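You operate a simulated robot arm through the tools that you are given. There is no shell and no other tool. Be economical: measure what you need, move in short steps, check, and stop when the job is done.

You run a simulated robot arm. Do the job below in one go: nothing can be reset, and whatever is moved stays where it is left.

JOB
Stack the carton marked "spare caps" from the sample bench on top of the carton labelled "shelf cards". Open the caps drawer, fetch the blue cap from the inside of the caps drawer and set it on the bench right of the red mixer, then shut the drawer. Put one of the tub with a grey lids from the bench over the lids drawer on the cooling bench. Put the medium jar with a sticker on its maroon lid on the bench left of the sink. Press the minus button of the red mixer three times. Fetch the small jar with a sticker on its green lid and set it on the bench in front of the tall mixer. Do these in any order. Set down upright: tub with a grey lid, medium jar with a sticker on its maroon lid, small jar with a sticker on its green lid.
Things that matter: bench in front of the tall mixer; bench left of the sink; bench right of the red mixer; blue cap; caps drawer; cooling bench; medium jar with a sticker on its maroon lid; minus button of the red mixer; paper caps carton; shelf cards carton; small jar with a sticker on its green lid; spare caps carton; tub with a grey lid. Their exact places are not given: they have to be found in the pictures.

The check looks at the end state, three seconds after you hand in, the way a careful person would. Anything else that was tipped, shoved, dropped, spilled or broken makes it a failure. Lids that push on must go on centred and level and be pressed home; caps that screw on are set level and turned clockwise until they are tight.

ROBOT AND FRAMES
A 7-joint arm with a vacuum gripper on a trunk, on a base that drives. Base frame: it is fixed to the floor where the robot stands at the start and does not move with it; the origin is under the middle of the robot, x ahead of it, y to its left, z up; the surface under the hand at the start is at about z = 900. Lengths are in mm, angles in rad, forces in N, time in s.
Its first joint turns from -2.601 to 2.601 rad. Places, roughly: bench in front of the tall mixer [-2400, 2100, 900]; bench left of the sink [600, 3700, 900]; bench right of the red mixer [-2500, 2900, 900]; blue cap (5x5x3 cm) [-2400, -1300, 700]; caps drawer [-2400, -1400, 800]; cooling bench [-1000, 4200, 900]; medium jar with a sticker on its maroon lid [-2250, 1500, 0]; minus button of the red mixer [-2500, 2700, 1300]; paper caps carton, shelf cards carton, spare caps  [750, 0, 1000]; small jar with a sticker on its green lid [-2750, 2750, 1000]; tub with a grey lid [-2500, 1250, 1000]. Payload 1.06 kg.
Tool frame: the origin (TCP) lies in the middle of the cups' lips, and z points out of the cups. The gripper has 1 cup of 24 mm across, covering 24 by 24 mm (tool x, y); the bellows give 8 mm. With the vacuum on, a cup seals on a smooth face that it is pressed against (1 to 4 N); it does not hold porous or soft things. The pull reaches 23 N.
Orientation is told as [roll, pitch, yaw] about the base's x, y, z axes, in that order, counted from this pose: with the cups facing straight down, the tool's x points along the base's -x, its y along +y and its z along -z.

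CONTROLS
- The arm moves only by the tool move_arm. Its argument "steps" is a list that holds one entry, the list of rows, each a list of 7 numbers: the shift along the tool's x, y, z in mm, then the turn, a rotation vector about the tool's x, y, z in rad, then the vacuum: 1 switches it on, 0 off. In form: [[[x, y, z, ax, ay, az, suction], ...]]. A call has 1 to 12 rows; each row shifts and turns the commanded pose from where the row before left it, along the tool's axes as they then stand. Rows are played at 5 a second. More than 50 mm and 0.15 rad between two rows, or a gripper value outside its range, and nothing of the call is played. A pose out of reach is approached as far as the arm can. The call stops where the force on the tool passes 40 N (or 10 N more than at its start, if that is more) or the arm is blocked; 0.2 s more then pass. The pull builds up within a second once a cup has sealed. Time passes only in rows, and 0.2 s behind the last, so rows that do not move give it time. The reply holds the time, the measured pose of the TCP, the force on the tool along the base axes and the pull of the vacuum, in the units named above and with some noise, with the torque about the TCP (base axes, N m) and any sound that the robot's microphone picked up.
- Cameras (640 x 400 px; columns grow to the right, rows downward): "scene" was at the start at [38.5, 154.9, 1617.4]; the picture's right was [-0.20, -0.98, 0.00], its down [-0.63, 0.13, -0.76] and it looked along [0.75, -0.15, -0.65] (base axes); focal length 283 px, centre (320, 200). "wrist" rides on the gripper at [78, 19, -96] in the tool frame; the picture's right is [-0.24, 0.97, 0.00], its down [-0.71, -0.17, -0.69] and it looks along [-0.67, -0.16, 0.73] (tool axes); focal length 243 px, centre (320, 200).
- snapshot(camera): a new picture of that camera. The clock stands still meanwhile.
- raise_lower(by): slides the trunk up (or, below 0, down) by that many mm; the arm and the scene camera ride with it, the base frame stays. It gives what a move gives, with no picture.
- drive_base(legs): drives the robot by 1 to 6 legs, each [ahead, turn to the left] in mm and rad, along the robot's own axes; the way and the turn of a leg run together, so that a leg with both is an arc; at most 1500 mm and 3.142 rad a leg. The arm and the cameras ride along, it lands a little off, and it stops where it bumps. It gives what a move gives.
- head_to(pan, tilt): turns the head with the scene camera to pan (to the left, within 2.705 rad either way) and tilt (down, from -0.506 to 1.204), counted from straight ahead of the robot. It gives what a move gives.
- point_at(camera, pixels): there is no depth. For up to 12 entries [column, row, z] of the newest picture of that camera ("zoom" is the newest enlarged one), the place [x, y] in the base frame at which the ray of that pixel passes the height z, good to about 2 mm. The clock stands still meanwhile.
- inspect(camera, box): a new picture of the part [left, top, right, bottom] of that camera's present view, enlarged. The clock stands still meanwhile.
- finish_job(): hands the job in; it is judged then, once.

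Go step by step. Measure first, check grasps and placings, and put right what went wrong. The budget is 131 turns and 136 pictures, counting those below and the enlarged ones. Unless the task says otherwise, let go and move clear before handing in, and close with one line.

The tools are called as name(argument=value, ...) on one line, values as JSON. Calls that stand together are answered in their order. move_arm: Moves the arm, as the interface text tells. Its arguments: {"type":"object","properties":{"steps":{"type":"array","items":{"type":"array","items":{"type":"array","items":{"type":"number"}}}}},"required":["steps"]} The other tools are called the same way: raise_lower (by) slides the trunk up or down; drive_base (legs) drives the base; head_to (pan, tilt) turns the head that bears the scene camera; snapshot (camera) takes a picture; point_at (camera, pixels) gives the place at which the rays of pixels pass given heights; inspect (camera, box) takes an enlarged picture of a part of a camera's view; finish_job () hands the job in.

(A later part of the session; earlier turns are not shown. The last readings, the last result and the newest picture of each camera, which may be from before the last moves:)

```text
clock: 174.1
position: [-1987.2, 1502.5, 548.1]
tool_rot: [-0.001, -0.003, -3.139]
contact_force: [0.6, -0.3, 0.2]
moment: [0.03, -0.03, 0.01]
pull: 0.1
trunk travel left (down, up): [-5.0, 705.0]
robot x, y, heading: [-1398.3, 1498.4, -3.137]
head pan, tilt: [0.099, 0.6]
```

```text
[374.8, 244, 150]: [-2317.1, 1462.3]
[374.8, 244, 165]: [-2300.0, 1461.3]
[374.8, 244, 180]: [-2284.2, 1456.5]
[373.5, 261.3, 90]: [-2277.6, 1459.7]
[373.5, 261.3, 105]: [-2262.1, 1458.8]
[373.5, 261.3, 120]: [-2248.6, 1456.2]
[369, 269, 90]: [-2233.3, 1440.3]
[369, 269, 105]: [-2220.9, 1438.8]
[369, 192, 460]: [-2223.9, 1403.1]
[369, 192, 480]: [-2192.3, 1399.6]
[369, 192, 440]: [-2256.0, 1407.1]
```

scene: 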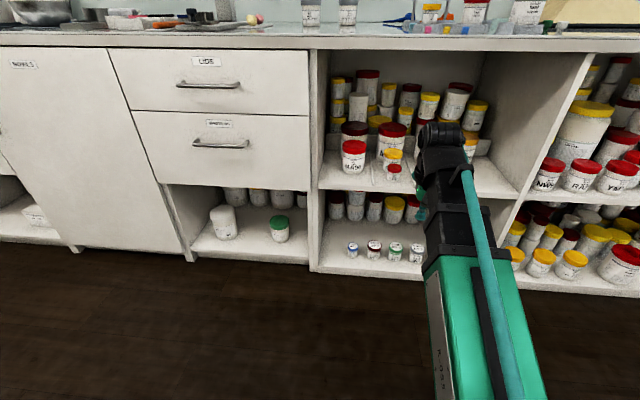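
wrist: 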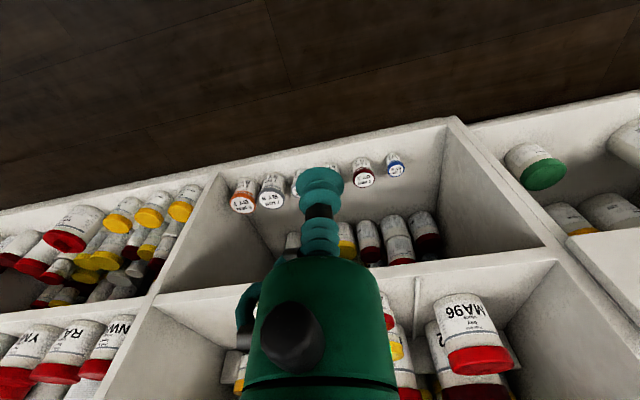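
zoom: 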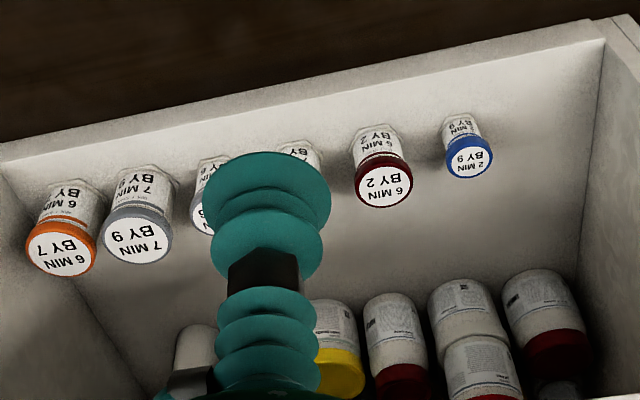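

The jar lid is at about (-2301,1462,165). The shelf front is at about -2235 and the middle shelf's underside at about 455. I'll lower the tool in front of the shelf and check the forearm posture.

move_arm(steps=[[[-5, 0, 45, 0, 0, 0, 0], [-5, 0, 45, 0, 0, 0, 0], [-5, 0, 45, 0, 0, 0, 0], [-5, 0, 45, 0, 0, 0, 0], [-5, 0, 45, 0, 0, 0, 0], [-5, 0, 45, 0, 0, 0, 0], [-5, 0, 45, 0, 0, 0, 0], [0, 40, 35, 0, 0, 0, 0], [0, 0, 0, 0, 0, 0, 0]]])

head_to(pan=0.0, tilt=0.9)

snapshot(camera="scene")

snapshot(camera="wrist")

```text
refused: row 8 steps farther than a row can; nothing moved
```

```text
clock: 174.9
position: [-1987.6, 1503.8, 548.4]
tool_rot: [0.0, -0.006, -3.138]
contact_force: [0.0, 0.4, -0.3]
moment: [0.0, -0.01, 0.01]
pull: 0.0
trunk travel left (down, up): [-5.0, 705.0]
robot x, y, heading: [-1396.4, 1503.1, -3.139]
head pan, tilt: [0.0, 0.901]
```

```text
69 pictures are left
```

scene: 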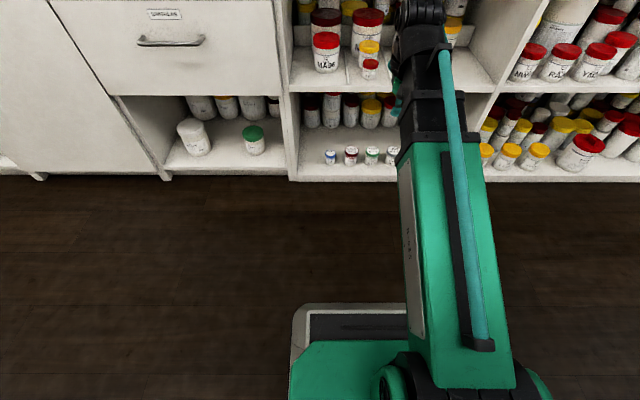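

```text
68 pictures are left
```

wrist: 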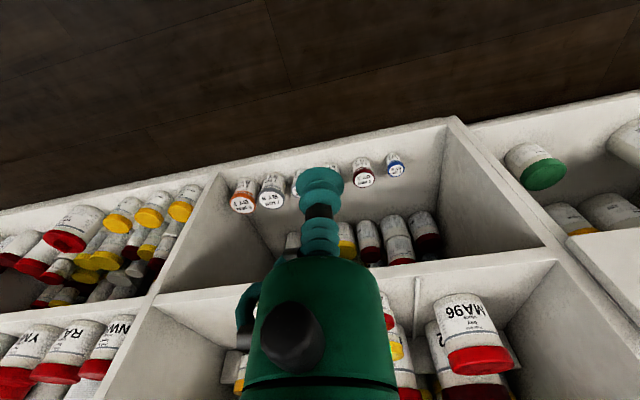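

The call was refused again for step length. I'll redo the lowering with valid steps.

move_arm(steps=[[[-5, 0, 45, 0, 0, 0, 0], [-5, 0, 45, 0, 0, 0, 0], [-5, 0, 45, 0, 0, 0, 0], [-5, 0, 45, 0, 0, 0, 0], [-5, 0, 45, 0, 0, 0, 0], [-5, 0, 45, 0, 0, 0, 0], [-5, 0, 45, 0, 0, 0, 0], [0, 20, 35, 0, 0, 0, 0], [0, 20, 0, 0, 0, 0, 0]]])

head_to(pan=0.0, tilt=0.7)

snapshot(camera="scene")

snapshot(camera="wrist")

```text
clock: 176.9
position: [-2021.8, 1464.1, 197.2]
tool_rot: [-0.001, -0.002, -3.141]
contact_force: [-0.5, 0.2, 0.5]
moment: [0.02, 0.03, 0.03]
pull: 0.2
trunk travel left (down, up): [-5.0, 705.0]
robot x, y, heading: [-1398.5, 1502.3, -3.143]
head pan, tilt: [0.0, 0.901]
```

```text
clock: 177.6
position: [-2022.5, 1463.5, 197.8]
tool_rot: [-0.002, -0.004, -3.14]
contact_force: [0.0, 0.0, -0.3]
moment: [-0.01, 0.03, 0.01]
pull: 0.1
trunk travel left (down, up): [-5.0, 705.0]
robot x, y, heading: [-1402.9, 1500.3, -3.136]
head pan, tilt: [0.0, 0.7]
```

```text
67 pictures are left
```

scene: 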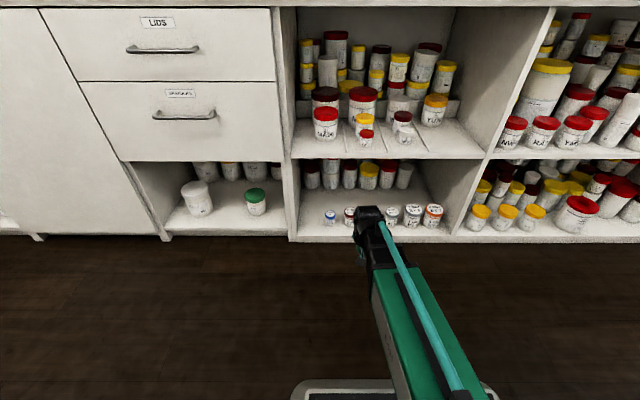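

```text
66 pictures are left
```

wrist: 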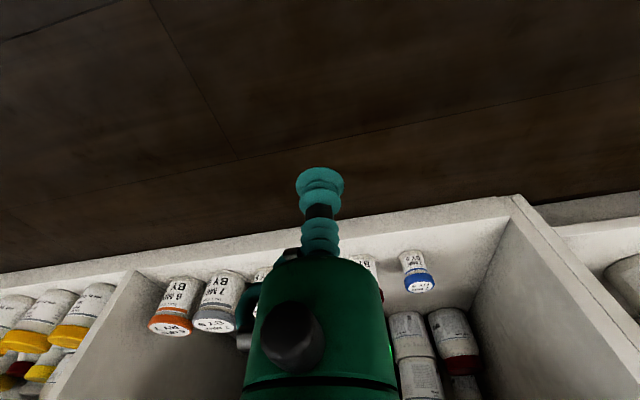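

Clear. I'll extend forward at z of about 195, in two stages.

move_arm(steps=[[[-40, 0, 0, 0, 0, 0, 0], [-40, 0, 0, 0, 0, 0, 0], [-40, 0, 0, 0, 0, 0, 0], [-30, 0, 0, 0, 0, 0, 0], [-30, 0, 0, 0, 0, 0, 0], [-25, 0, 0, 0, 0, 0, 0], [0, 0, 0, 0, 0, 0, 0]]])

snapshot(camera="scene")

snapshot(camera="wrist")

```text
clock: 179.2
position: [-2228.3, 1463.2, 197.7]
tool_rot: [-0.003, -0.004, -3.141]
contact_force: [0.2, -0.2, -0.4]
moment: [0.0, 0.0, -0.01]
pull: 0.2
trunk travel left (down, up): [-5.0, 705.0]
robot x, y, heading: [-1399.7, 1504.0, -3.138]
head pan, tilt: [0.0, 0.7]
```

```text
65 pictures are left
```

scene: 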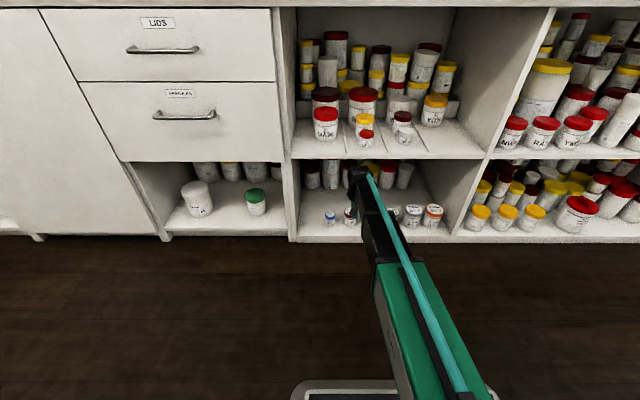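

```text
64 pictures are left
```

wrist: 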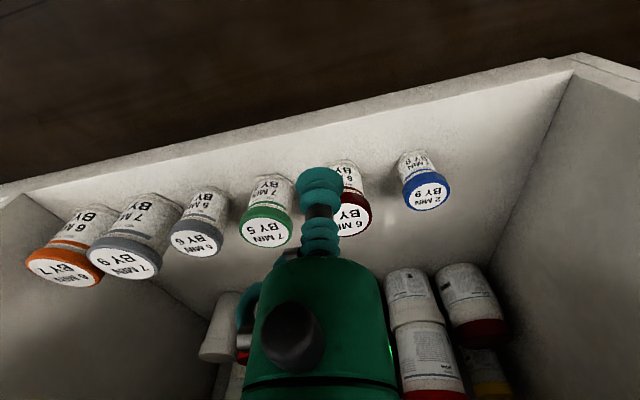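

point_at(camera="wrist", pixels=[[347, 216, 160], [347, 216, 165], [347, 216, 170]])

inspect(camera="wrist", box=[240, 140, 440, 265])

```text
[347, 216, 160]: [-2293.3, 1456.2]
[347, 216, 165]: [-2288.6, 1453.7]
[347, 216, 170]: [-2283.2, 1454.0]
```

```text
3.20 times, centred on (340, 202) of wrist
```

zoom: 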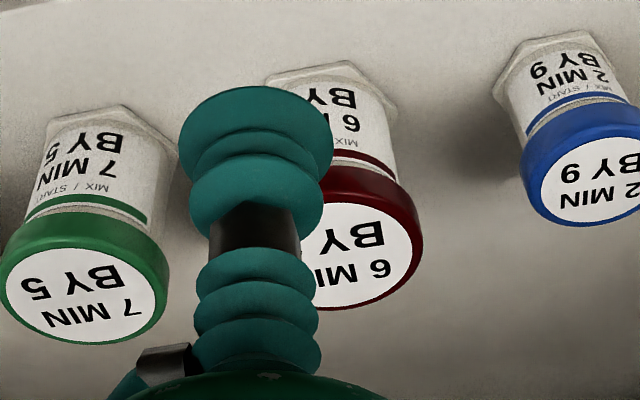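

The lid centre is about (-2294,1457). I'll move above it and look.

move_arm(steps=[[[-33, 3, 0, 0, 0, 0, 0], [-33, 3, 0, 0, 0, 0, 0], [0, 0, 0, 0, 0, 0, 0]]])

inspect(camera="wrist", box=[200, 80, 440, 230])

```text
clock: 180.0
position: [-2294.2, 1458.1, 197.7]
tool_rot: [-0.001, -0.002, -3.139]
contact_force: [0.3, -0.2, 0.0]
moment: [-0.01, 0.0, 0.04]
pull: 0.1
trunk travel left (down, up): [-5.0, 705.0]
robot x, y, heading: [-1396.2, 1500.0, -3.139]
head pan, tilt: [0.0, 0.7]
```

```text
2.67 times, centred on (320, 155) of wrist
```

zoom: 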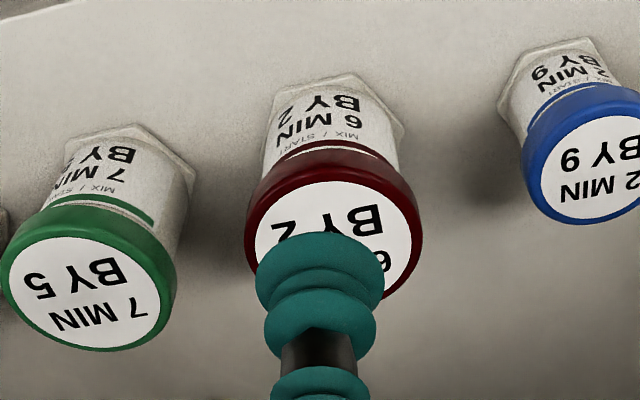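

point_at(camera="zoom", pixels=[[338, 240, 160], [338, 240, 165], [338, 240, 170], [256, 238, 165], [420, 245, 165]])

```text
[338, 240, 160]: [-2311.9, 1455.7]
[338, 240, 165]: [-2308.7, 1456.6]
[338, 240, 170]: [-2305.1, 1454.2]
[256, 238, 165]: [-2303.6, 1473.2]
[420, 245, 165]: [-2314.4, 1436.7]
```

I'll shift forward 11 mm, then descend with the vacuum on.

move_arm(steps=[[[-11, 2, 5, 0, 0, 0, 0], [0, 0, 12, 0, 0, 0, 1], [0, 0, 7, 0, 0, 0, 1], [0, 0, 5, 0, 0, 0, 1], [0, 0, 4, 0, 0, 0, 1], [0, 0, 3, 0, 0, 0, 1], [0, 0, 0, 0, 0, 0, 1], [0, 0, 0, 0, 0, 0, 1]]])

```text
clock: 181.8
position: [-2306.1, 1454.4, 161.3]
tool_rot: [-0.001, -0.002, -3.14]
contact_force: [-0.2, -0.1, 0.5]
moment: [-0.04, 0.02, -0.03]
pull: 0.0
trunk travel left (down, up): [-5.0, 705.0]
robot x, y, heading: [-1399.9, 1501.0, -3.138]
head pan, tilt: [0.0, 0.7]
```

No contact yet at 161. I'll continue down slowly.

move_arm(steps=[[[0, 0, 4, 0, 0, 0, 1], [0, 0, 4, 0, 0, 0, 1], [0, 0, 3, 0, 0, 0, 1], [0, 0, 3, 0, 0, 0, 1], [0, 0, 0, 0, 0, 0, 1], [0, 0, 0, 0, 0, 0, 1]]])

inspect(camera="wrist", box=[200, 80, 440, 230])

```text
clock: 183.2
position: [-2304.7, 1455.7, 147.8]
tool_rot: [-0.002, -0.004, -3.14]
contact_force: [0.8, -0.2, -0.2]
moment: [-0.03, -0.02, 0.01]
pull: 0.1
trunk travel left (down, up): [-5.0, 705.0]
robot x, y, heading: [-1400.4, 1499.0, -3.142]
head pan, tilt: [0.0, 0.7]
```

```text
2.67 times, centred on (320, 155) of wrist
```

zoom: 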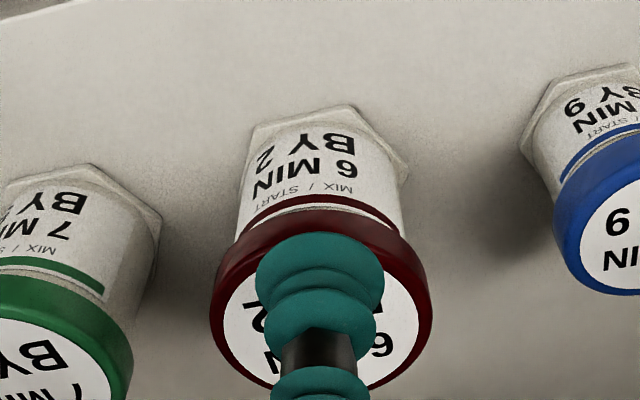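

The lid in the wrist view sits a bit further forward and lower than estimated: x about -2317, z about 144. I'll raise slightly, shift forward and retry.

move_arm(steps=[[[0, 0, -6, 0, 0, 0, 0], [-12, 0, 0, 0, 0, 0, 0], [0, 0, 6, 0, 0, 0, 1], [0, 0, 4, 0, 0, 0, 1], [0, 0, 3, 0, 0, 0, 1], [0, 0, 3, 0, 0, 0, 1], [0, 0, 0, 0, 0, 0, 1], [0, 0, 0, 0, 0, 0, 1]]])

inspect(camera="wrist", box=[200, 80, 440, 230])

```text
clock: 185.0
position: [-2317.8, 1454.8, 138.3]
tool_rot: [-0.001, -0.003, -3.14]
contact_force: [-0.2, -0.8, -0.3]
moment: [-0.02, -0.04, 0.0]
pull: 0.0
trunk travel left (down, up): [-5.0, 705.0]
robot x, y, heading: [-1397.1, 1499.8, -3.136]
head pan, tilt: [0.0, 0.7]
```

```text
2.67 times, centred on (320, 155) of wrist
```

zoom: 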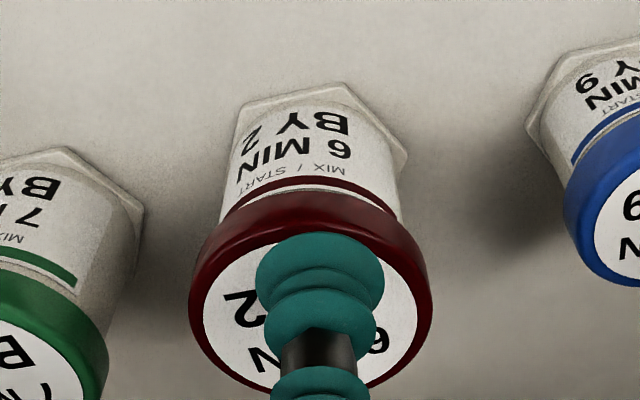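

From the growth in the lid's size, I now estimate it at (-2335,1461,130), which matches the scene ray. I'll shift there and descend.

move_arm(steps=[[[0, 0, -4, 0, 0, 0, 0], [-9, -3, 0, 0, 0, 0, 0], [-9, -3, 0, 0, 0, 0, 0], [0, 0, 5, 0, 0, 0, 1], [0, 0, 4, 0, 0, 0, 1], [0, 0, 3, 0, 0, 0, 1], [0, 0, 3, 0, 0, 0, 1], [0, 0, 2, 0, 0, 0, 1], [0, 0, 0, 0, 0, 0, 1], [0, 0, 0, 0, 0, 0, 1]]])

inspect(camera="wrist", box=[200, 80, 440, 230])

```text
clock: 187.2
position: [-2336.0, 1460.5, 125.8]
tool_rot: [-0.001, -0.004, -3.14]
contact_force: [0.1, -0.6, -0.4]
moment: [0.02, 0.01, -0.02]
pull: 0.0
trunk travel left (down, up): [-5.0, 705.0]
robot x, y, heading: [-1397.0, 1502.8, -3.142]
head pan, tilt: [0.0, 0.7]
```

```text
2.67 times, centred on (320, 155) of wrist
```

zoom: 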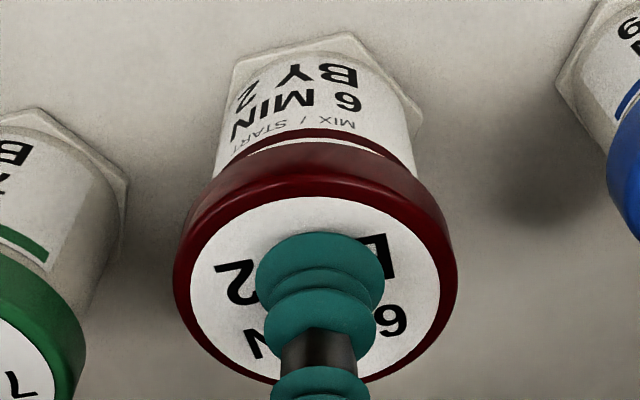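

Nearly centred. I'll continue down until the cup seals.

move_arm(steps=[[[-3, 0, 3, 0, 0, 0, 1], [0, 0, 3, 0, 0, 0, 1], [0, 0, 3, 0, 0, 0, 1], [0, 0, 3, 0, 0, 0, 1], [0, 0, 0, 0, 0, 0, 1], [0, 0, 0, 0, 0, 0, 1]]])

```text
clock: 188.6
position: [-2338.9, 1461.4, 114.7]
tool_rot: [-0.002, -0.004, -3.139]
contact_force: [2.8, -0.5, 16.1]
moment: [0.01, -0.05, 0.01]
pull: 22.3
trunk travel left (down, up): [-5.0, 705.0]
robot x, y, heading: [-1399.6, 1499.3, -3.143]
head pan, tilt: [0.0, 0.7]
```

Sealed. I'll lift 30 mm and pull it straight out.

move_arm(steps=[[[0, 0, -6, 0, 0, 0, 1], [0, 0, -10, 0, 0, 0, 1], [0, 0, -14, 0, 0, 0, 1], [0, 0, 0, 0, 0, 0, 1], [20, 0, -2, 0, 0, 0, 1], [35, 0, -2, 0, 0, 0, 1], [40, 0, 0, 0, 0, 0, 1], [40, 0, 0, 0, 0, 0, 1], [40, 0, 0, 0, 0, 0, 1], [40, 0, 0, 0, 0, 0, 1], [40, 0, 0, 0, 0, 0, 1], [40, 0, 0, 0, 0, 0, 1]]])

snapshot(camera="wrist")

snapshot(camera="scene")

```text
clock: 191.2
position: [-2042.1, 1462.4, 147.0]
tool_rot: [-0.002, -0.002, -3.138]
contact_force: [0.9, -0.2, -1.9]
moment: [-0.02, -0.06, -0.01]
pull: 22.7
trunk travel left (down, up): [-5.0, 705.0]
robot x, y, heading: [-1397.2, 1500.4, -3.137]
head pan, tilt: [0.0, 0.7]
```

```text
58 pictures are left
```

wrist: 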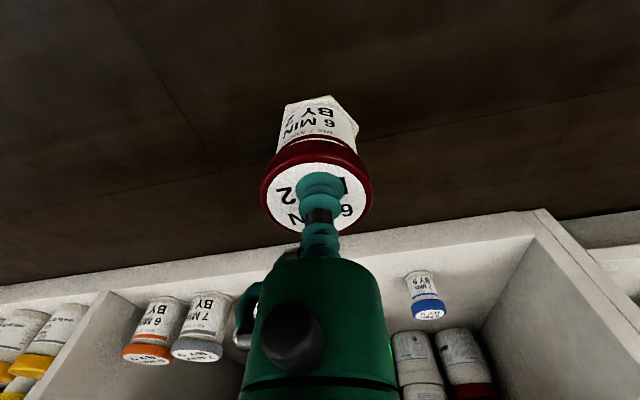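

```text
57 pictures are left
```

scene: 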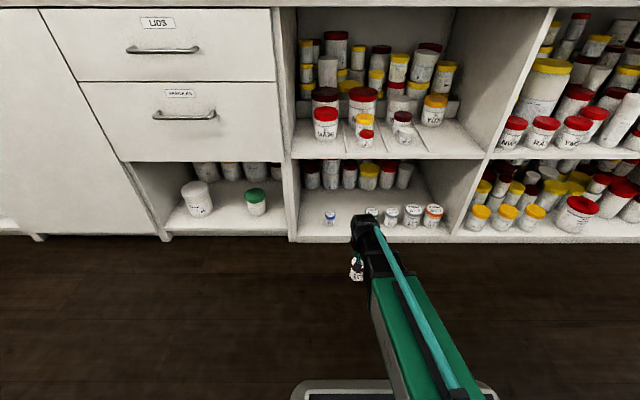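

The jar is held. I'll back up, raise the trunk and arm, and drive towards the sink.

drive_base(legs=[[-300, 0]])

raise_lower(by=400)

raise_lower(by=270)

move_arm(steps=[[[0, 0, -45, 0, 0, 0, 1], [0, 0, -45, 0, 0, 0, 1], [0, 0, -45, 0, 0, 0, 1], [0, 0, -45, 0, 0, 0, 1], [0, 0, -45, 0, 0, 0, 1], [0, 0, -45, 0, 0, 0, 1], [0, 0, -45, 0, 0, 0, 1], [0, 0, 0, 0, 0, 0, 1]]])

drive_base(legs=[[0, -2.03], [1000, 0], [900, 0], [0, -1.107]])

head_to(pan=0.3, tilt=0.55)

snapshot(camera="scene")

```text
clock: 193.3
position: [-1739.4, 1461.3, 145.8]
tool_rot: [-0.002, -0.003, -3.138]
contact_force: [0.2, 0.0, -1.0]
moment: [-0.01, 0.01, -0.02]
pull: 22.3
trunk travel left (down, up): [-5.0, 705.0]
robot x, y, heading: [-1099.0, 1502.6, -3.14]
head pan, tilt: [0.0, 0.7]
```

```text
clock: 197.1
position: [-1740.0, 1461.7, 546.7]
tool_rot: [-0.001, -0.004, -3.137]
contact_force: [0.1, -0.1, -0.3]
moment: [0.02, -0.01, 0.0]
pull: 22.8
trunk travel left (down, up): [-405.0, 305.0]
robot x, y, heading: [-1094.6, 1500.1, -3.137]
head pan, tilt: [0.0, 0.7]
```

```text
clock: 199.9
position: [-1740.0, 1460.8, 816.3]
tool_rot: [-0.001, -0.005, -3.138]
contact_force: [-0.6, 0.2, -0.6]
moment: [-0.01, -0.01, -0.02]
pull: 22.1
trunk travel left (down, up): [-675.0, 35.0]
robot x, y, heading: [-1092.7, 1499.0, -3.139]
head pan, tilt: [0.0, 0.7]
```

```text
clock: 201.7
position: [-1737.7, 1461.9, 1133.6]
tool_rot: [-0.002, -0.003, -3.138]
contact_force: [-1.0, -0.1, -1.0]
moment: [0.01, -0.01, -0.01]
pull: 22.8
trunk travel left (down, up): [-675.0, 35.0]
robot x, y, heading: [-1096.1, 1502.1, -3.138]
head pan, tilt: [0.0, 0.7]
```

```text
clock: 218.8
position: [380.6, 3240.8, 1133.5]
tool_rot: [-0.001, -0.003, 0.002]
contact_force: [0.1, -0.3, -1.6]
moment: [0.01, 0.01, -0.01]
pull: 22.8
trunk travel left (down, up): [-675.0, 35.0]
robot x, y, heading: [-262.2, 3204.5, 0.004]
head pan, tilt: [0.0, 0.7]
```

```text
clock: 219.6
position: [380.8, 3240.7, 1132.7]
tool_rot: [-0.003, -0.003, 0.001]
contact_force: [0.6, -0.8, -0.9]
moment: [0.02, -0.01, -0.01]
pull: 22.4
trunk travel left (down, up): [-675.0, 35.0]
robot x, y, heading: [-261.2, 3201.8, 0.002]
head pan, tilt: [0.3, 0.55]
```

```text
56 pictures are left
```

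scene: 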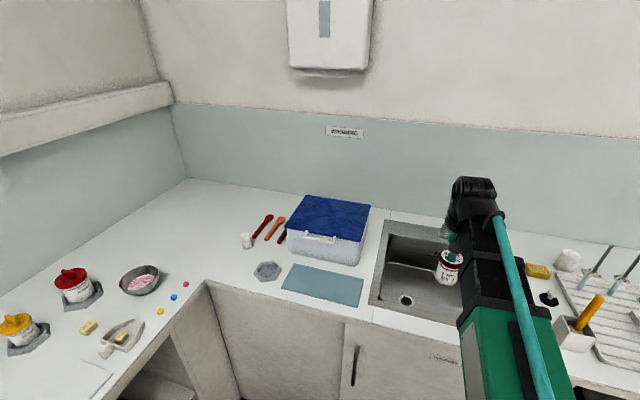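

The space left of the sink has the mat at (322,285) and the hexagonal dish at (267,270). I'll measure the free spots.

point_at(camera="scene", pixels=[[205, 282, 900], [345, 318, 900], [282, 287, 900], [293, 263, 900], [360, 306, 900], [370, 302, 900], [363, 280, 900], [267, 282, 900], [255, 270, 900], [245, 285, 900], [285, 248, 900], [250, 250, 900]])

inspect(camera="scene", box=[190, 200, 400, 331])

```text
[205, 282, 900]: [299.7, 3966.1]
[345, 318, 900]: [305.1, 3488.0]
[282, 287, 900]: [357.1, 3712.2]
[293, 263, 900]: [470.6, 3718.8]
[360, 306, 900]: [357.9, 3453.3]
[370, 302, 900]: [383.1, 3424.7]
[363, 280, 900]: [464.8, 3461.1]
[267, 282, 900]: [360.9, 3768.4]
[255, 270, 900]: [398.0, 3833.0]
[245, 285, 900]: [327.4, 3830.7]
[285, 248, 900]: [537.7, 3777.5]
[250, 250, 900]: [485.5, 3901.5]
```

```text
3.05 times, centred on (295, 266) of scene
```

zoom: 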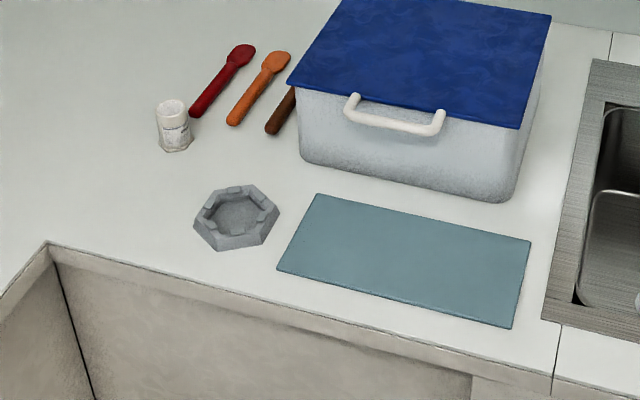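

The front edge is at x of about 295, and a free spot is at (410,3890) between the corner, the dish and the can. I'll shift the base north in reverse so the arm stays away from the other bench.

drive_base(legs=[[0, -1.57], [-290, 0], [0, 1.57]])

head_to(pan=0.6, tilt=0.7)

snapshot(camera="scene")

```text
clock: 229.2
position: [372.8, 3552.4, 1131.3]
tool_rot: [-0.003, -0.002, 0.033]
contact_force: [0.2, 0.7, -0.7]
moment: [0.04, 0.01, -0.02]
pull: 22.8
trunk travel left (down, up): [-675.0, 35.0]
robot x, y, heading: [-264.5, 3494.8, 0.032]
head pan, tilt: [0.3, 0.55]
```

```text
clock: 230.0
position: [372.1, 3553.8, 1133.1]
tool_rot: [-0.001, -0.003, 0.033]
contact_force: [0.1, 0.0, -1.3]
moment: [0.01, 0.02, 0.0]
pull: 22.4
trunk travel left (down, up): [-675.0, 35.0]
robot x, y, heading: [-265.9, 3494.3, 0.03]
head pan, tilt: [0.6, 0.7]
```

```text
54 pictures are left
```

scene: 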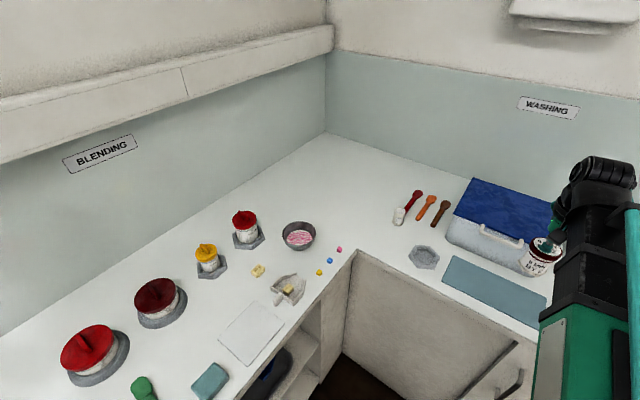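

point_at(camera="scene", pixels=[[355, 252, 900], [398, 224, 900], [408, 258, 900], [424, 270, 900], [413, 247, 900], [385, 245, 900], [415, 228, 900], [339, 251, 900], [436, 226, 900], [330, 262, 900]])

```text
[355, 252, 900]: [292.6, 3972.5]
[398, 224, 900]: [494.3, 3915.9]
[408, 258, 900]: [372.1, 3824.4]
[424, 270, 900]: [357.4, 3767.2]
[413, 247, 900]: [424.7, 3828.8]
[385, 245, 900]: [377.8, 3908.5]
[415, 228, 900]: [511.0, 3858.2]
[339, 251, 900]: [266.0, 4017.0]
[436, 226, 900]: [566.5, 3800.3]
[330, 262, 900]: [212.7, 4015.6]
```

I'll move over (415,3888) and descend.

move_arm(steps=[[[-6.75, 41.6, 0, 0, 0, 0, 1], [-6.75, 41.6, 0, 0, 0, 0, 1], [-6.75, 41.6, 0, 0, 0, 0, 1], [-6.75, 41.6, 0, 0, 0, 0, 1], [-6.75, 41.6, 0, 0, 0, 0, 1], [-6.75, 41.6, 0, 0, 0, 0, 1], [-6.75, 41.6, 0, 0, 0, 0, 1], [-6.75, 41.6, 0, 0, 0, 0, 1], [0, 0, 45, 0, 0, 0, 1], [0, 0, 45, 0, 0, 0, 1], [0, 0, 35, 0, 0, 0, 1], [0, 0, 0, 0, 0, 0, 1]]])

snapshot(camera="wrist")

inspect(camera="scene", box=[320, 150, 480, 290])

```text
clock: 232.6
position: [416.2, 3886.9, 1005.1]
tool_rot: [-0.001, -0.004, 0.034]
contact_force: [0.3, -0.2, -1.5]
moment: [0.01, -0.01, -0.02]
pull: 23.1
trunk travel left (down, up): [-675.0, 35.0]
robot x, y, heading: [-266.6, 3493.2, 0.035]
head pan, tilt: [0.6, 0.7]
```

```text
53 pictures are left
```

wrist: 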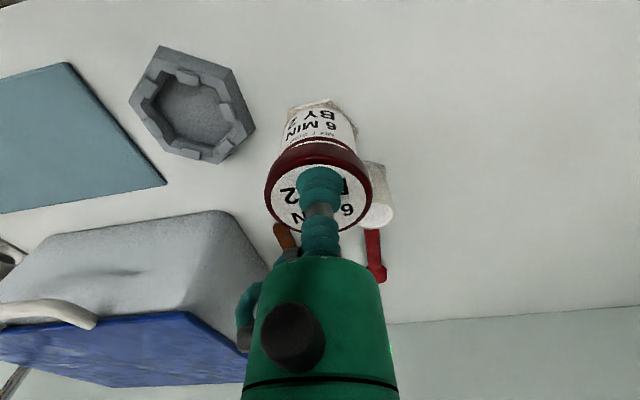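

```text
2.86 times, centred on (400, 220) of scene
```

zoom: 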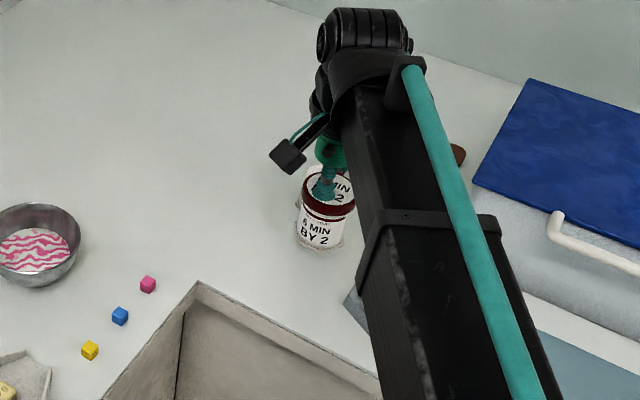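

Clear of the can and the dish. I'll lower to contact.

move_arm(steps=[[[0, 0, 15, 0, 0, 0, 1], [0, 0, 8, 0, 0, 0, 1], [0, 0, 5, 0, 0, 0, 1], [0, 0, 4, 0, 0, 0, 1], [0, 0, 3, 0, 0, 0, 1], [0, 0, 0, 0, 0, 0, 1]]])

```text
clock: 234.0
position: [416.2, 3886.7, 972.6]
tool_rot: [0.0, -0.004, 0.033]
contact_force: [1.9, 0.4, 11.3]
moment: [-0.01, 0.02, 0.03]
pull: 22.9
trunk travel left (down, up): [-675.0, 35.0]
robot x, y, heading: [-269.0, 3493.2, 0.032]
head pan, tilt: [0.6, 0.7]
```

move_arm(steps=[[[0, 0, 0, 0, 0, 0, 0], [0, 0, 0, 0, 0, 0, 0], [0, 0, 0, 0, 0, 0, 0], [0, 0, 0, 0, 0, 0, 0], [0, 0, -4, 0, 0, 0, 0], [0, 0, -15, 0, 0, 0, 0], [0, 0, -45, 0, 0, 0, 0], [0, 0, -45, 0, 0, 0, 0], [0, 0, -45, 0, 0, 0, 0], [0, 0, -45, 0, 0, 0, 0], [0, 0, 0, 0, 0, 0, 0]]])

snapshot(camera="wrist")

```text
clock: 236.4
position: [414.4, 3888.9, 1173.1]
tool_rot: [-0.003, -0.003, 0.035]
contact_force: [-0.8, -0.1, 1.1]
moment: [-0.01, 0.01, -0.02]
pull: 0.0
trunk travel left (down, up): [-675.0, 35.0]
robot x, y, heading: [-266.1, 3493.2, 0.034]
head pan, tilt: [0.6, 0.7]
```

```text
51 pictures are left
```

wrist: 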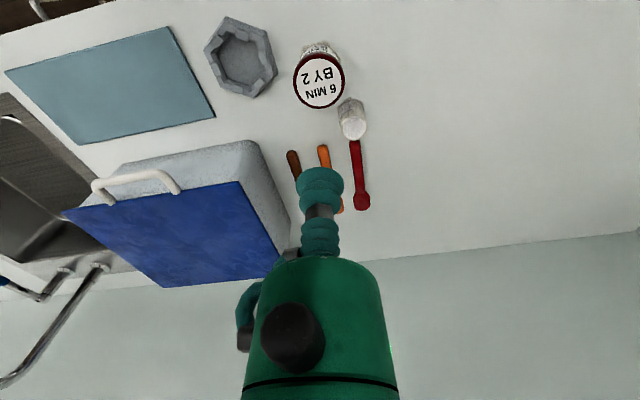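

The jar is placed. I'll retract and drive south to the caps drawer area.

move_arm(steps=[[[8, -45, 0, 0, 0, 0, 0], [8, -45, 0, 0, 0, 0, 0], [8, -45, 0, 0, 0, 0, 0], [8, -45, 0, 0, 0, 0, 0], [8, -45, 0, 0, 0, 0, 0], [8, -45, 0, 0, 0, 0, 0], [8, -45, 0, 0, 0, 0, 0], [8, -45, 0, 0, 0, 0, 0], [20, -20, 0, 0, 0, 0, 0]]])

drive_base(legs=[[-250, 0], [0, -1.776], [1500, 0], [1500, 0], [1450, 0], [0, -1.398]])

head_to(pan=0.2, tilt=0.6)

snapshot(camera="scene")

```text
clock: 238.4
position: [344.5, 3503.3, 1171.8]
tool_rot: [-0.003, -0.005, 0.032]
contact_force: [0.3, -1.2, -0.1]
moment: [0.0, -0.02, 0.0]
pull: 0.1
trunk travel left (down, up): [-675.0, 35.0]
robot x, y, heading: [-268.1, 3494.3, 0.039]
head pan, tilt: [0.6, 0.7]
```

```text
clock: 268.8
position: [-1924.6, -861.9, 1170.4]
tool_rot: [-0.003, -0.004, 3.12]
contact_force: [-0.4, 0.2, 0.5]
moment: [-0.01, 0.0, -0.01]
pull: 0.1
trunk travel left (down, up): [-675.0, 35.0]
robot x, y, heading: [-1316.1, -885.0, 3.115]
head pan, tilt: [0.6, 0.7]
```

```text
clock: 269.7
position: [-1925.4, -861.5, 1169.8]
tool_rot: [-0.002, -0.004, 3.118]
contact_force: [0.1, -0.2, 0.3]
moment: [0.01, -0.03, 0.0]
pull: 0.1
trunk travel left (down, up): [-675.0, 35.0]
robot x, y, heading: [-1313.3, -881.2, 3.119]
head pan, tilt: [0.201, 0.6]
```

```text
50 pictures are left
```

scene: 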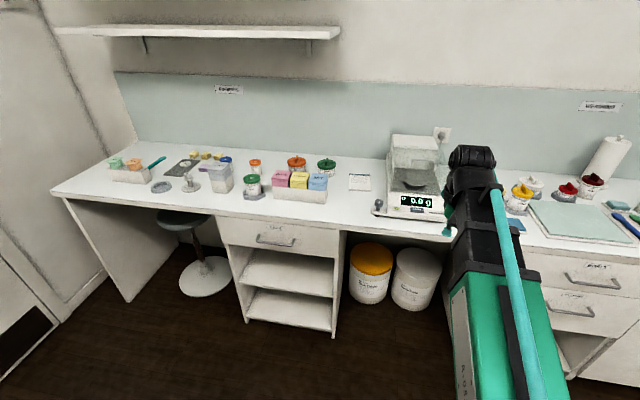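

inspect(camera="scene", box=[200, 200, 360, 300])

point_at(camera="scene", pixels=[[273, 240, 800], [258, 237, 800], [292, 242, 800], [273, 240, 830], [218, 215, 900], [343, 232, 900], [220, 220, 880], [342, 238, 880], [224, 245, 760], [337, 258, 760]])

```text
4.00 times, centred on (280, 250) of scene
```

zoom: 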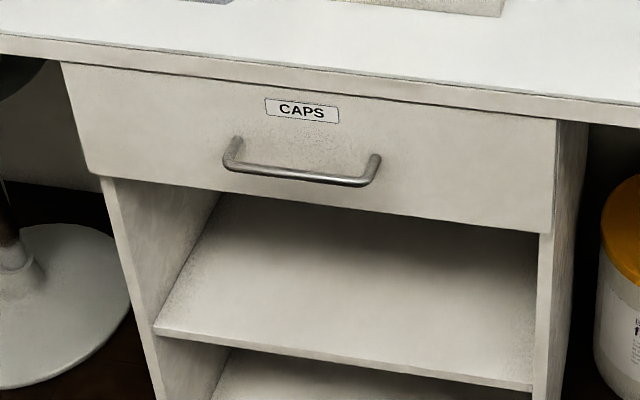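

```text
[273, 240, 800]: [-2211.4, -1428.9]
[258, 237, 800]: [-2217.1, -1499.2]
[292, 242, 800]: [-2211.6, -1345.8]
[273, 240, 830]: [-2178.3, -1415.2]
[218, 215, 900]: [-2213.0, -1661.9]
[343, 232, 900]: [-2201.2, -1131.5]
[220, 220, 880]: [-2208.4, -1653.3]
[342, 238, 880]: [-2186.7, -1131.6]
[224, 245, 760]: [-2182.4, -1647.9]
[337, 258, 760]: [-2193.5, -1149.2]
```

This is the caps drawer: the face is at about x -2235, y -1640 to -1150, with the handle at z of about 800. I'll position the robot squarely in front, arm pointing away while shifting, and lower the trunk.

drive_base(legs=[[0, -1.545], [-420, 0], [0, 1.57], [60, 0]])

raise_lower(by=-350)

head_to(pan=0.1, tilt=0.5)

snapshot(camera="scene")

snapshot(camera="wrist")

```text
clock: 280.4
position: [-1978.1, -1316.9, 1170.8]
tool_rot: [-0.001, -0.001, -3.1]
contact_force: [-0.3, 0.0, -0.7]
moment: [0.03, 0.0, 0.01]
pull: 0.0
trunk travel left (down, up): [-675.0, 35.0]
robot x, y, heading: [-1363.4, -1299.9, -3.098]
head pan, tilt: [0.201, 0.6]
```

```text
clock: 283.8
position: [-1975.9, -1318.3, 820.6]
tool_rot: [-0.003, -0.002, -3.101]
contact_force: [-0.5, 0.2, 0.0]
moment: [-0.03, -0.03, 0.02]
pull: 0.1
trunk travel left (down, up): [-325.0, 385.0]
robot x, y, heading: [-1366.4, -1302.1, -3.102]
head pan, tilt: [0.201, 0.6]
```

```text
clock: 284.5
position: [-1977.7, -1317.5, 821.1]
tool_rot: [-0.002, -0.003, -3.102]
contact_force: [-0.1, 0.7, -0.2]
moment: [0.0, 0.01, 0.03]
pull: 0.1
trunk travel left (down, up): [-325.0, 385.0]
robot x, y, heading: [-1365.9, -1303.8, -3.1]
head pan, tilt: [0.099, 0.499]
```

```text
48 pictures are left
```

scene: 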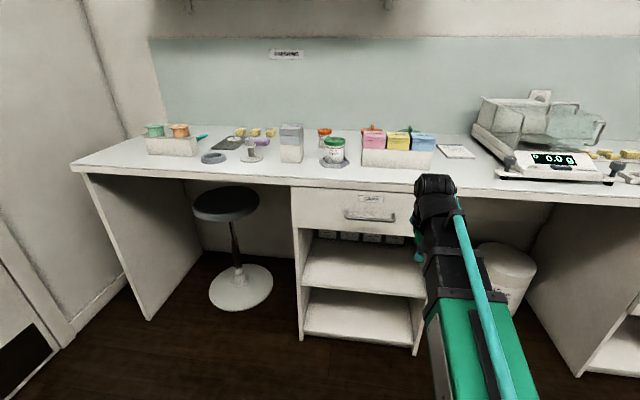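

```text
47 pictures are left
```

wrist: 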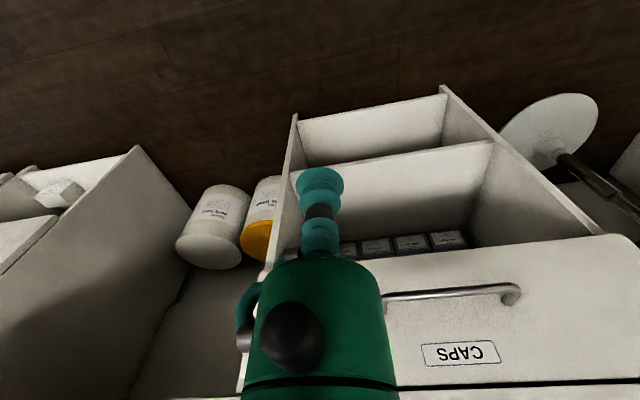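

I'll square the heading, shift the TCP to y of about -1260, and turn the tool horizontal.

drive_base(legs=[[0, -0.042]])

move_arm(steps=[[[-30, -15, 0, 0, 0, 0, 0], [-30, -15, 0, 0, 0, 0, 0], [-20, 0, 0, 0, 0, 0, 0], [0, 0, 0, 0, 0, 0, 0]]])

move_arm(steps=[[[0, 0, 0, 0, -0.143, 0, 0], [0, 0, 0, 0, -0.143, 0, 0], [0, 0, 0, 0, -0.143, 0, 0], [0, 0, 0, 0, -0.143, 0, 0], [0, 0, 0, 0, -0.143, 0, 0], [0, 0, 0, 0, -0.143, 0, 0], [0, 0, 0, 0, -0.143, 0, 0], [0, 0, 0, 0, -0.143, 0, 0], [0, 0, 0, 0, -0.143, 0, 0], [0, 0, 0, 0, -0.143, 0, 0], [0, 0, 0, 0, -0.141, 0, 0], [0, 0, 0, 0, 0, 0, 0]]])

snapshot(camera="wrist")

```text
clock: 285.3
position: [-1977.2, -1290.6, 821.4]
tool_rot: [-0.002, -0.004, 3.141]
contact_force: [1.5, -0.5, 0.5]
moment: [0.01, 0.0, -0.02]
pull: 0.0
trunk travel left (down, up): [-325.0, 385.0]
robot x, y, heading: [-1364.8, -1298.5, -3.146]
head pan, tilt: [0.099, 0.499]
```

```text
clock: 286.3
position: [-2057.2, -1260.1, 821.8]
tool_rot: [-0.001, -0.003, 3.142]
contact_force: [0.8, -0.6, -0.1]
moment: [-0.04, 0.01, 0.03]
pull: 0.2
trunk travel left (down, up): [-325.0, 385.0]
robot x, y, heading: [-1366.2, -1303.9, -3.139]
head pan, tilt: [0.099, 0.499]
```

```text
clock: 288.9
position: [-2093.0, -1262.0, 825.6]
tool_rot: [-0.058, -1.532, -3.075]
contact_force: [0.9, 0.2, -0.1]
moment: [-0.04, 0.04, 0.02]
pull: 0.0
out of reach, approached as far as the arm can: row 8, 9, 10, 11
trunk travel left (down, up): [-325.0, 385.0]
robot x, y, heading: [-1364.0, -1301.9, -3.141]
head pan, tilt: [0.099, 0.499]
```

```text
46 pictures are left
```

wrist: 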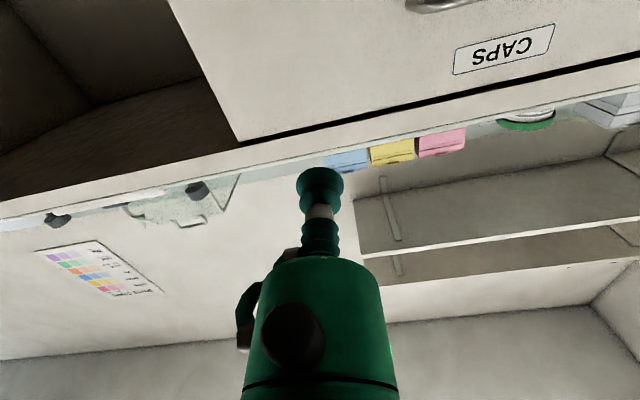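

The tool axis meets the face at about pixel (320,89), a clear area right of the handle. I'll correct the pitch and approach.

move_arm(steps=[[[0, 0, 30, 0, -0.039, 0, 0], [0, 0, 40, 0, 0, 0, 0], [0, 0, 35, 0, 0, 0, 1], [0, 0, 8, 0, 0, 0, 1], [0, 0, 6, 0, 0, 0, 1], [0, 0, 5, 0, 0, 0, 1], [0, 0, 4, 0, 0, 0, 1], [0, 0, 3, 0, 0, 0, 1], [0, 0, 0, 0, 0, 0, 1], [0, 0, 0, 0, 0, 0, 1]]])

```text
clock: 291.1
position: [-2212.2, -1261.2, 831.4]
tool_rot: [-3.105, -1.529, -0.038]
contact_force: [0.2, -0.7, 0.4]
moment: [0.0, 0.01, -0.02]
pull: 0.0
out of reach, approached as far as the arm can: row 1
trunk travel left (down, up): [-325.0, 385.0]
robot x, y, heading: [-1363.4, -1300.1, -3.143]
head pan, tilt: [0.099, 0.499]
```

No contact yet. The tilt is 0.04 past horizontal, so I'll correct it and continue.

move_arm(steps=[[[0, 0, 0, 0, 0.04, 0, 1], [0, 0, 6, 0, 0, 0, 1], [0, 0, 5, 0, 0, 0, 1], [0, 0, 4, 0, 0, 0, 1], [0, 0, 4, 0, 0, 0, 1], [0, 0, 3, 0, 0, 0, 1], [0, 0, 0, 0, 0, 0, 1], [0, 0, 0, 0, 0, 0, 1]]])

```text
clock: 292.9
position: [-2233.5, -1262.4, 831.0]
tool_rot: [-2.376, -1.571, -0.766]
contact_force: [0.3, 0.0, 0.4]
moment: [-0.03, 0.0, -0.01]
pull: 0.0
trunk travel left (down, up): [-325.0, 385.0]
robot x, y, heading: [-1367.9, -1301.8, -3.14]
head pan, tilt: [0.099, 0.499]
```

move_arm(steps=[[[0, 0, 4, 0, 0, 0, 1], [0, 0, 4, 0, 0, 0, 1], [0, 0, 4, 0, 0, 0, 1], [0, 0, 3, 0, 0, 0, 1], [0, 0, 3, 0, 0, 0, 1], [0, 0, 0, 0, 0, 0, 1], [0, 0, 0, 0, 0, 0, 1]]])

snapshot(camera="wrist")

```text
clock: 294.5
position: [-2251.9, -1262.2, 830.9]
tool_rot: [-2.328, -1.57, -0.814]
contact_force: [-1.6, 0.5, -0.9]
moment: [0.0, -0.04, -0.02]
pull: 23.1
trunk travel left (down, up): [-325.0, 385.0]
robot x, y, heading: [-1363.9, -1299.1, -3.143]
head pan, tilt: [0.099, 0.499]
```

```text
45 pictures are left
```

wrist: 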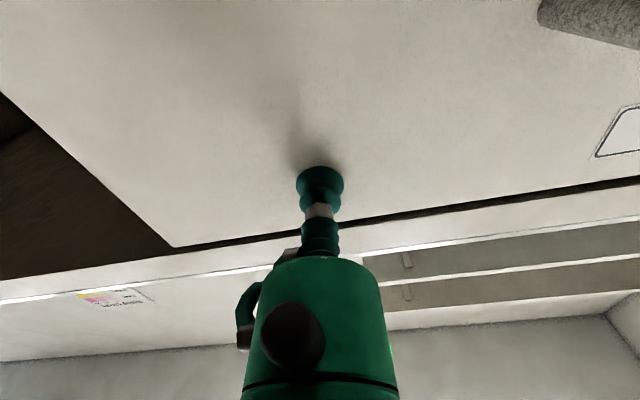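

Sealed with a pull of 23 N. I'll pull gently by arm first.

move_arm(steps=[[[0, 0, -5, 0, 0, 0, 1], [0, 0, -10, 0, 0, 0, 1], [0, 0, -15, 0, 0, 0, 1], [0, 0, -15, 0, 0, 0, 1], [0, 0, -15, 0, 0, 0, 1], [0, 0, 0, 0, 0, 0, 1]]])

snapshot(camera="scene")

```text
clock: 295.9
position: [-2192.3, -1261.9, 830.6]
tool_rot: [-2.397, -1.569, -0.746]
contact_force: [0.2, 2.9, -5.1]
moment: [0.02, -0.01, 0.03]
pull: 22.8
trunk travel left (down, up): [-325.0, 385.0]
robot x, y, heading: [-1361.3, -1300.6, 3.141]
head pan, tilt: [0.099, 0.499]
```

```text
44 pictures are left
```

scene: 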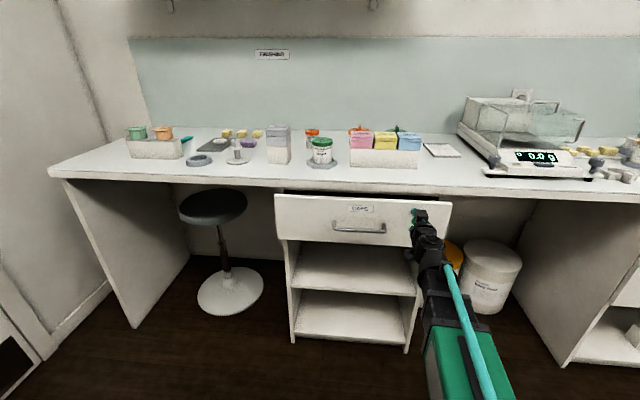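

The drawer is following. I'll drive back to pull it open by another 260 mm.

drive_base(legs=[[-260, 0]])

snapshot(camera="scene")

```text
clock: 297.8
position: [-1933.3, -1263.2, 830.6]
tool_rot: [-2.485, -1.568, -0.657]
contact_force: [-0.1, 4.0, -3.4]
moment: [0.07, 0.02, -0.01]
pull: 22.9
trunk travel left (down, up): [-325.0, 385.0]
robot x, y, heading: [-1107.5, -1300.5, -3.143]
head pan, tilt: [0.099, 0.499]
```

```text
43 pictures are left
```

scene: 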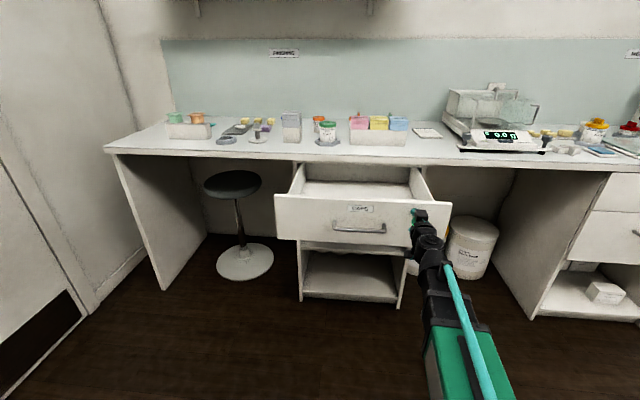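

The drawer is open by about 320 mm. I'll release, back off, raise the trunk and look inside.

move_arm(steps=[[[0, 0, 0, 0, 0, 0, 0], [0, 0, 0, 0, 0, 0, 0], [0, 0, 0, 0, 0, 0, 0], [0, 0, 0, 0, 0, 0, 0], [0, 0, 0, 0, 0, 0, 0], [0, 0, -5, 0, 0, 0, 0], [0, 0, -15, 0, 0, 0, 0], [0, 0, -30, 0, 0, 0, 0], [0, 0, 0, 0, 0, 0, 0]]])

raise_lower(by=350)

move_arm(steps=[[[0, 0, 0, 0, 0.142, 0, 0], [0, 0, 0, 0, 0.142, 0, 0], [0, 0, 0, 0, 0.142, 0, 0], [0, 0, 0, 0, 0.142, 0, 0], [0, 0, 0, 0, 0.142, 0, 0], [0, 0, 0, 0, 0.142, 0, 0], [0, 0, 0, 0, 0.142, 0, 0], [0, 0, 0, 0, 0.142, 0, 0], [0, 0, 0, 0, 0.142, 0, 0], [0, 0, 0, 0, 0.142, 0, 0], [0, 0, 0, 0, 0.142, 0, 0], [0, 0, 0, 0, 0, 0, 0]]])

head_to(pan=0.1, tilt=0.7)

snapshot(camera="scene")

snapshot(camera="wrist")

```text
clock: 299.8
position: [-1882.3, -1264.0, 831.1]
tool_rot: [-2.368, -1.569, -0.777]
contact_force: [0.5, -0.1, 0.5]
moment: [0.03, -0.02, 0.02]
pull: 0.0
trunk travel left (down, up): [-325.0, 385.0]
robot x, y, heading: [-1107.4, -1301.9, -3.139]
head pan, tilt: [0.099, 0.499]
```

```text
clock: 303.2
position: [-1882.5, -1263.1, 1181.4]
tool_rot: [-2.386, -1.567, -0.756]
contact_force: [0.4, 0.5, -1.5]
moment: [-0.01, -0.02, 0.04]
pull: 0.0
trunk travel left (down, up): [-675.0, 35.0]
robot x, y, heading: [-1106.0, -1303.2, -3.142]
head pan, tilt: [0.099, 0.499]
```

```text
clock: 305.8
position: [-1882.2, -1270.0, 1182.4]
tool_rot: [-0.002, -0.086, -3.114]
contact_force: [-0.2, 0.3, 0.6]
moment: [0.0, 0.02, 0.0]
pull: 0.1
out of reach, approached as far as the arm can: row 1
trunk travel left (down, up): [-675.0, 35.0]
robot x, y, heading: [-1099.6, -1301.4, -3.142]
head pan, tilt: [0.099, 0.499]
```

```text
clock: 306.5
position: [-1883.6, -1268.4, 1183.1]
tool_rot: [-0.002, -0.087, -3.113]
contact_force: [-0.1, -0.1, 0.0]
moment: [0.01, 0.02, 0.01]
pull: 0.1
trunk travel left (down, up): [-675.0, 35.0]
robot x, y, heading: [-1105.9, -1300.8, -3.142]
head pan, tilt: [0.099, 0.7]
```

```text
42 pictures are left
```

scene: 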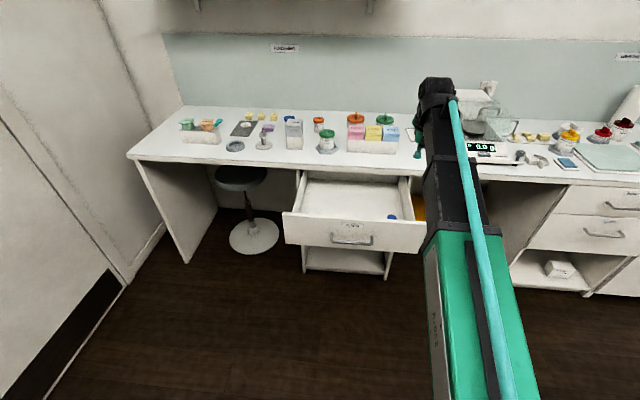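

```text
41 pictures are left
```

wrist: 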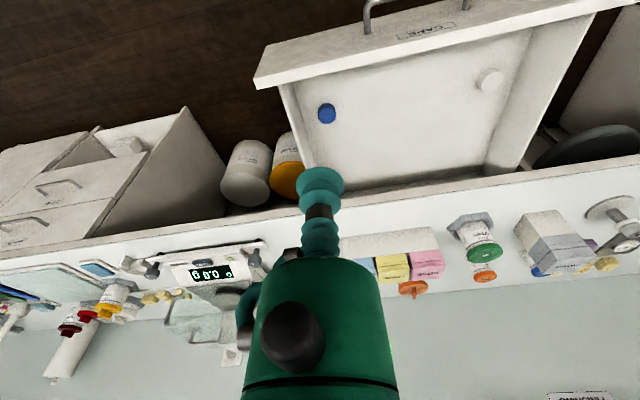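

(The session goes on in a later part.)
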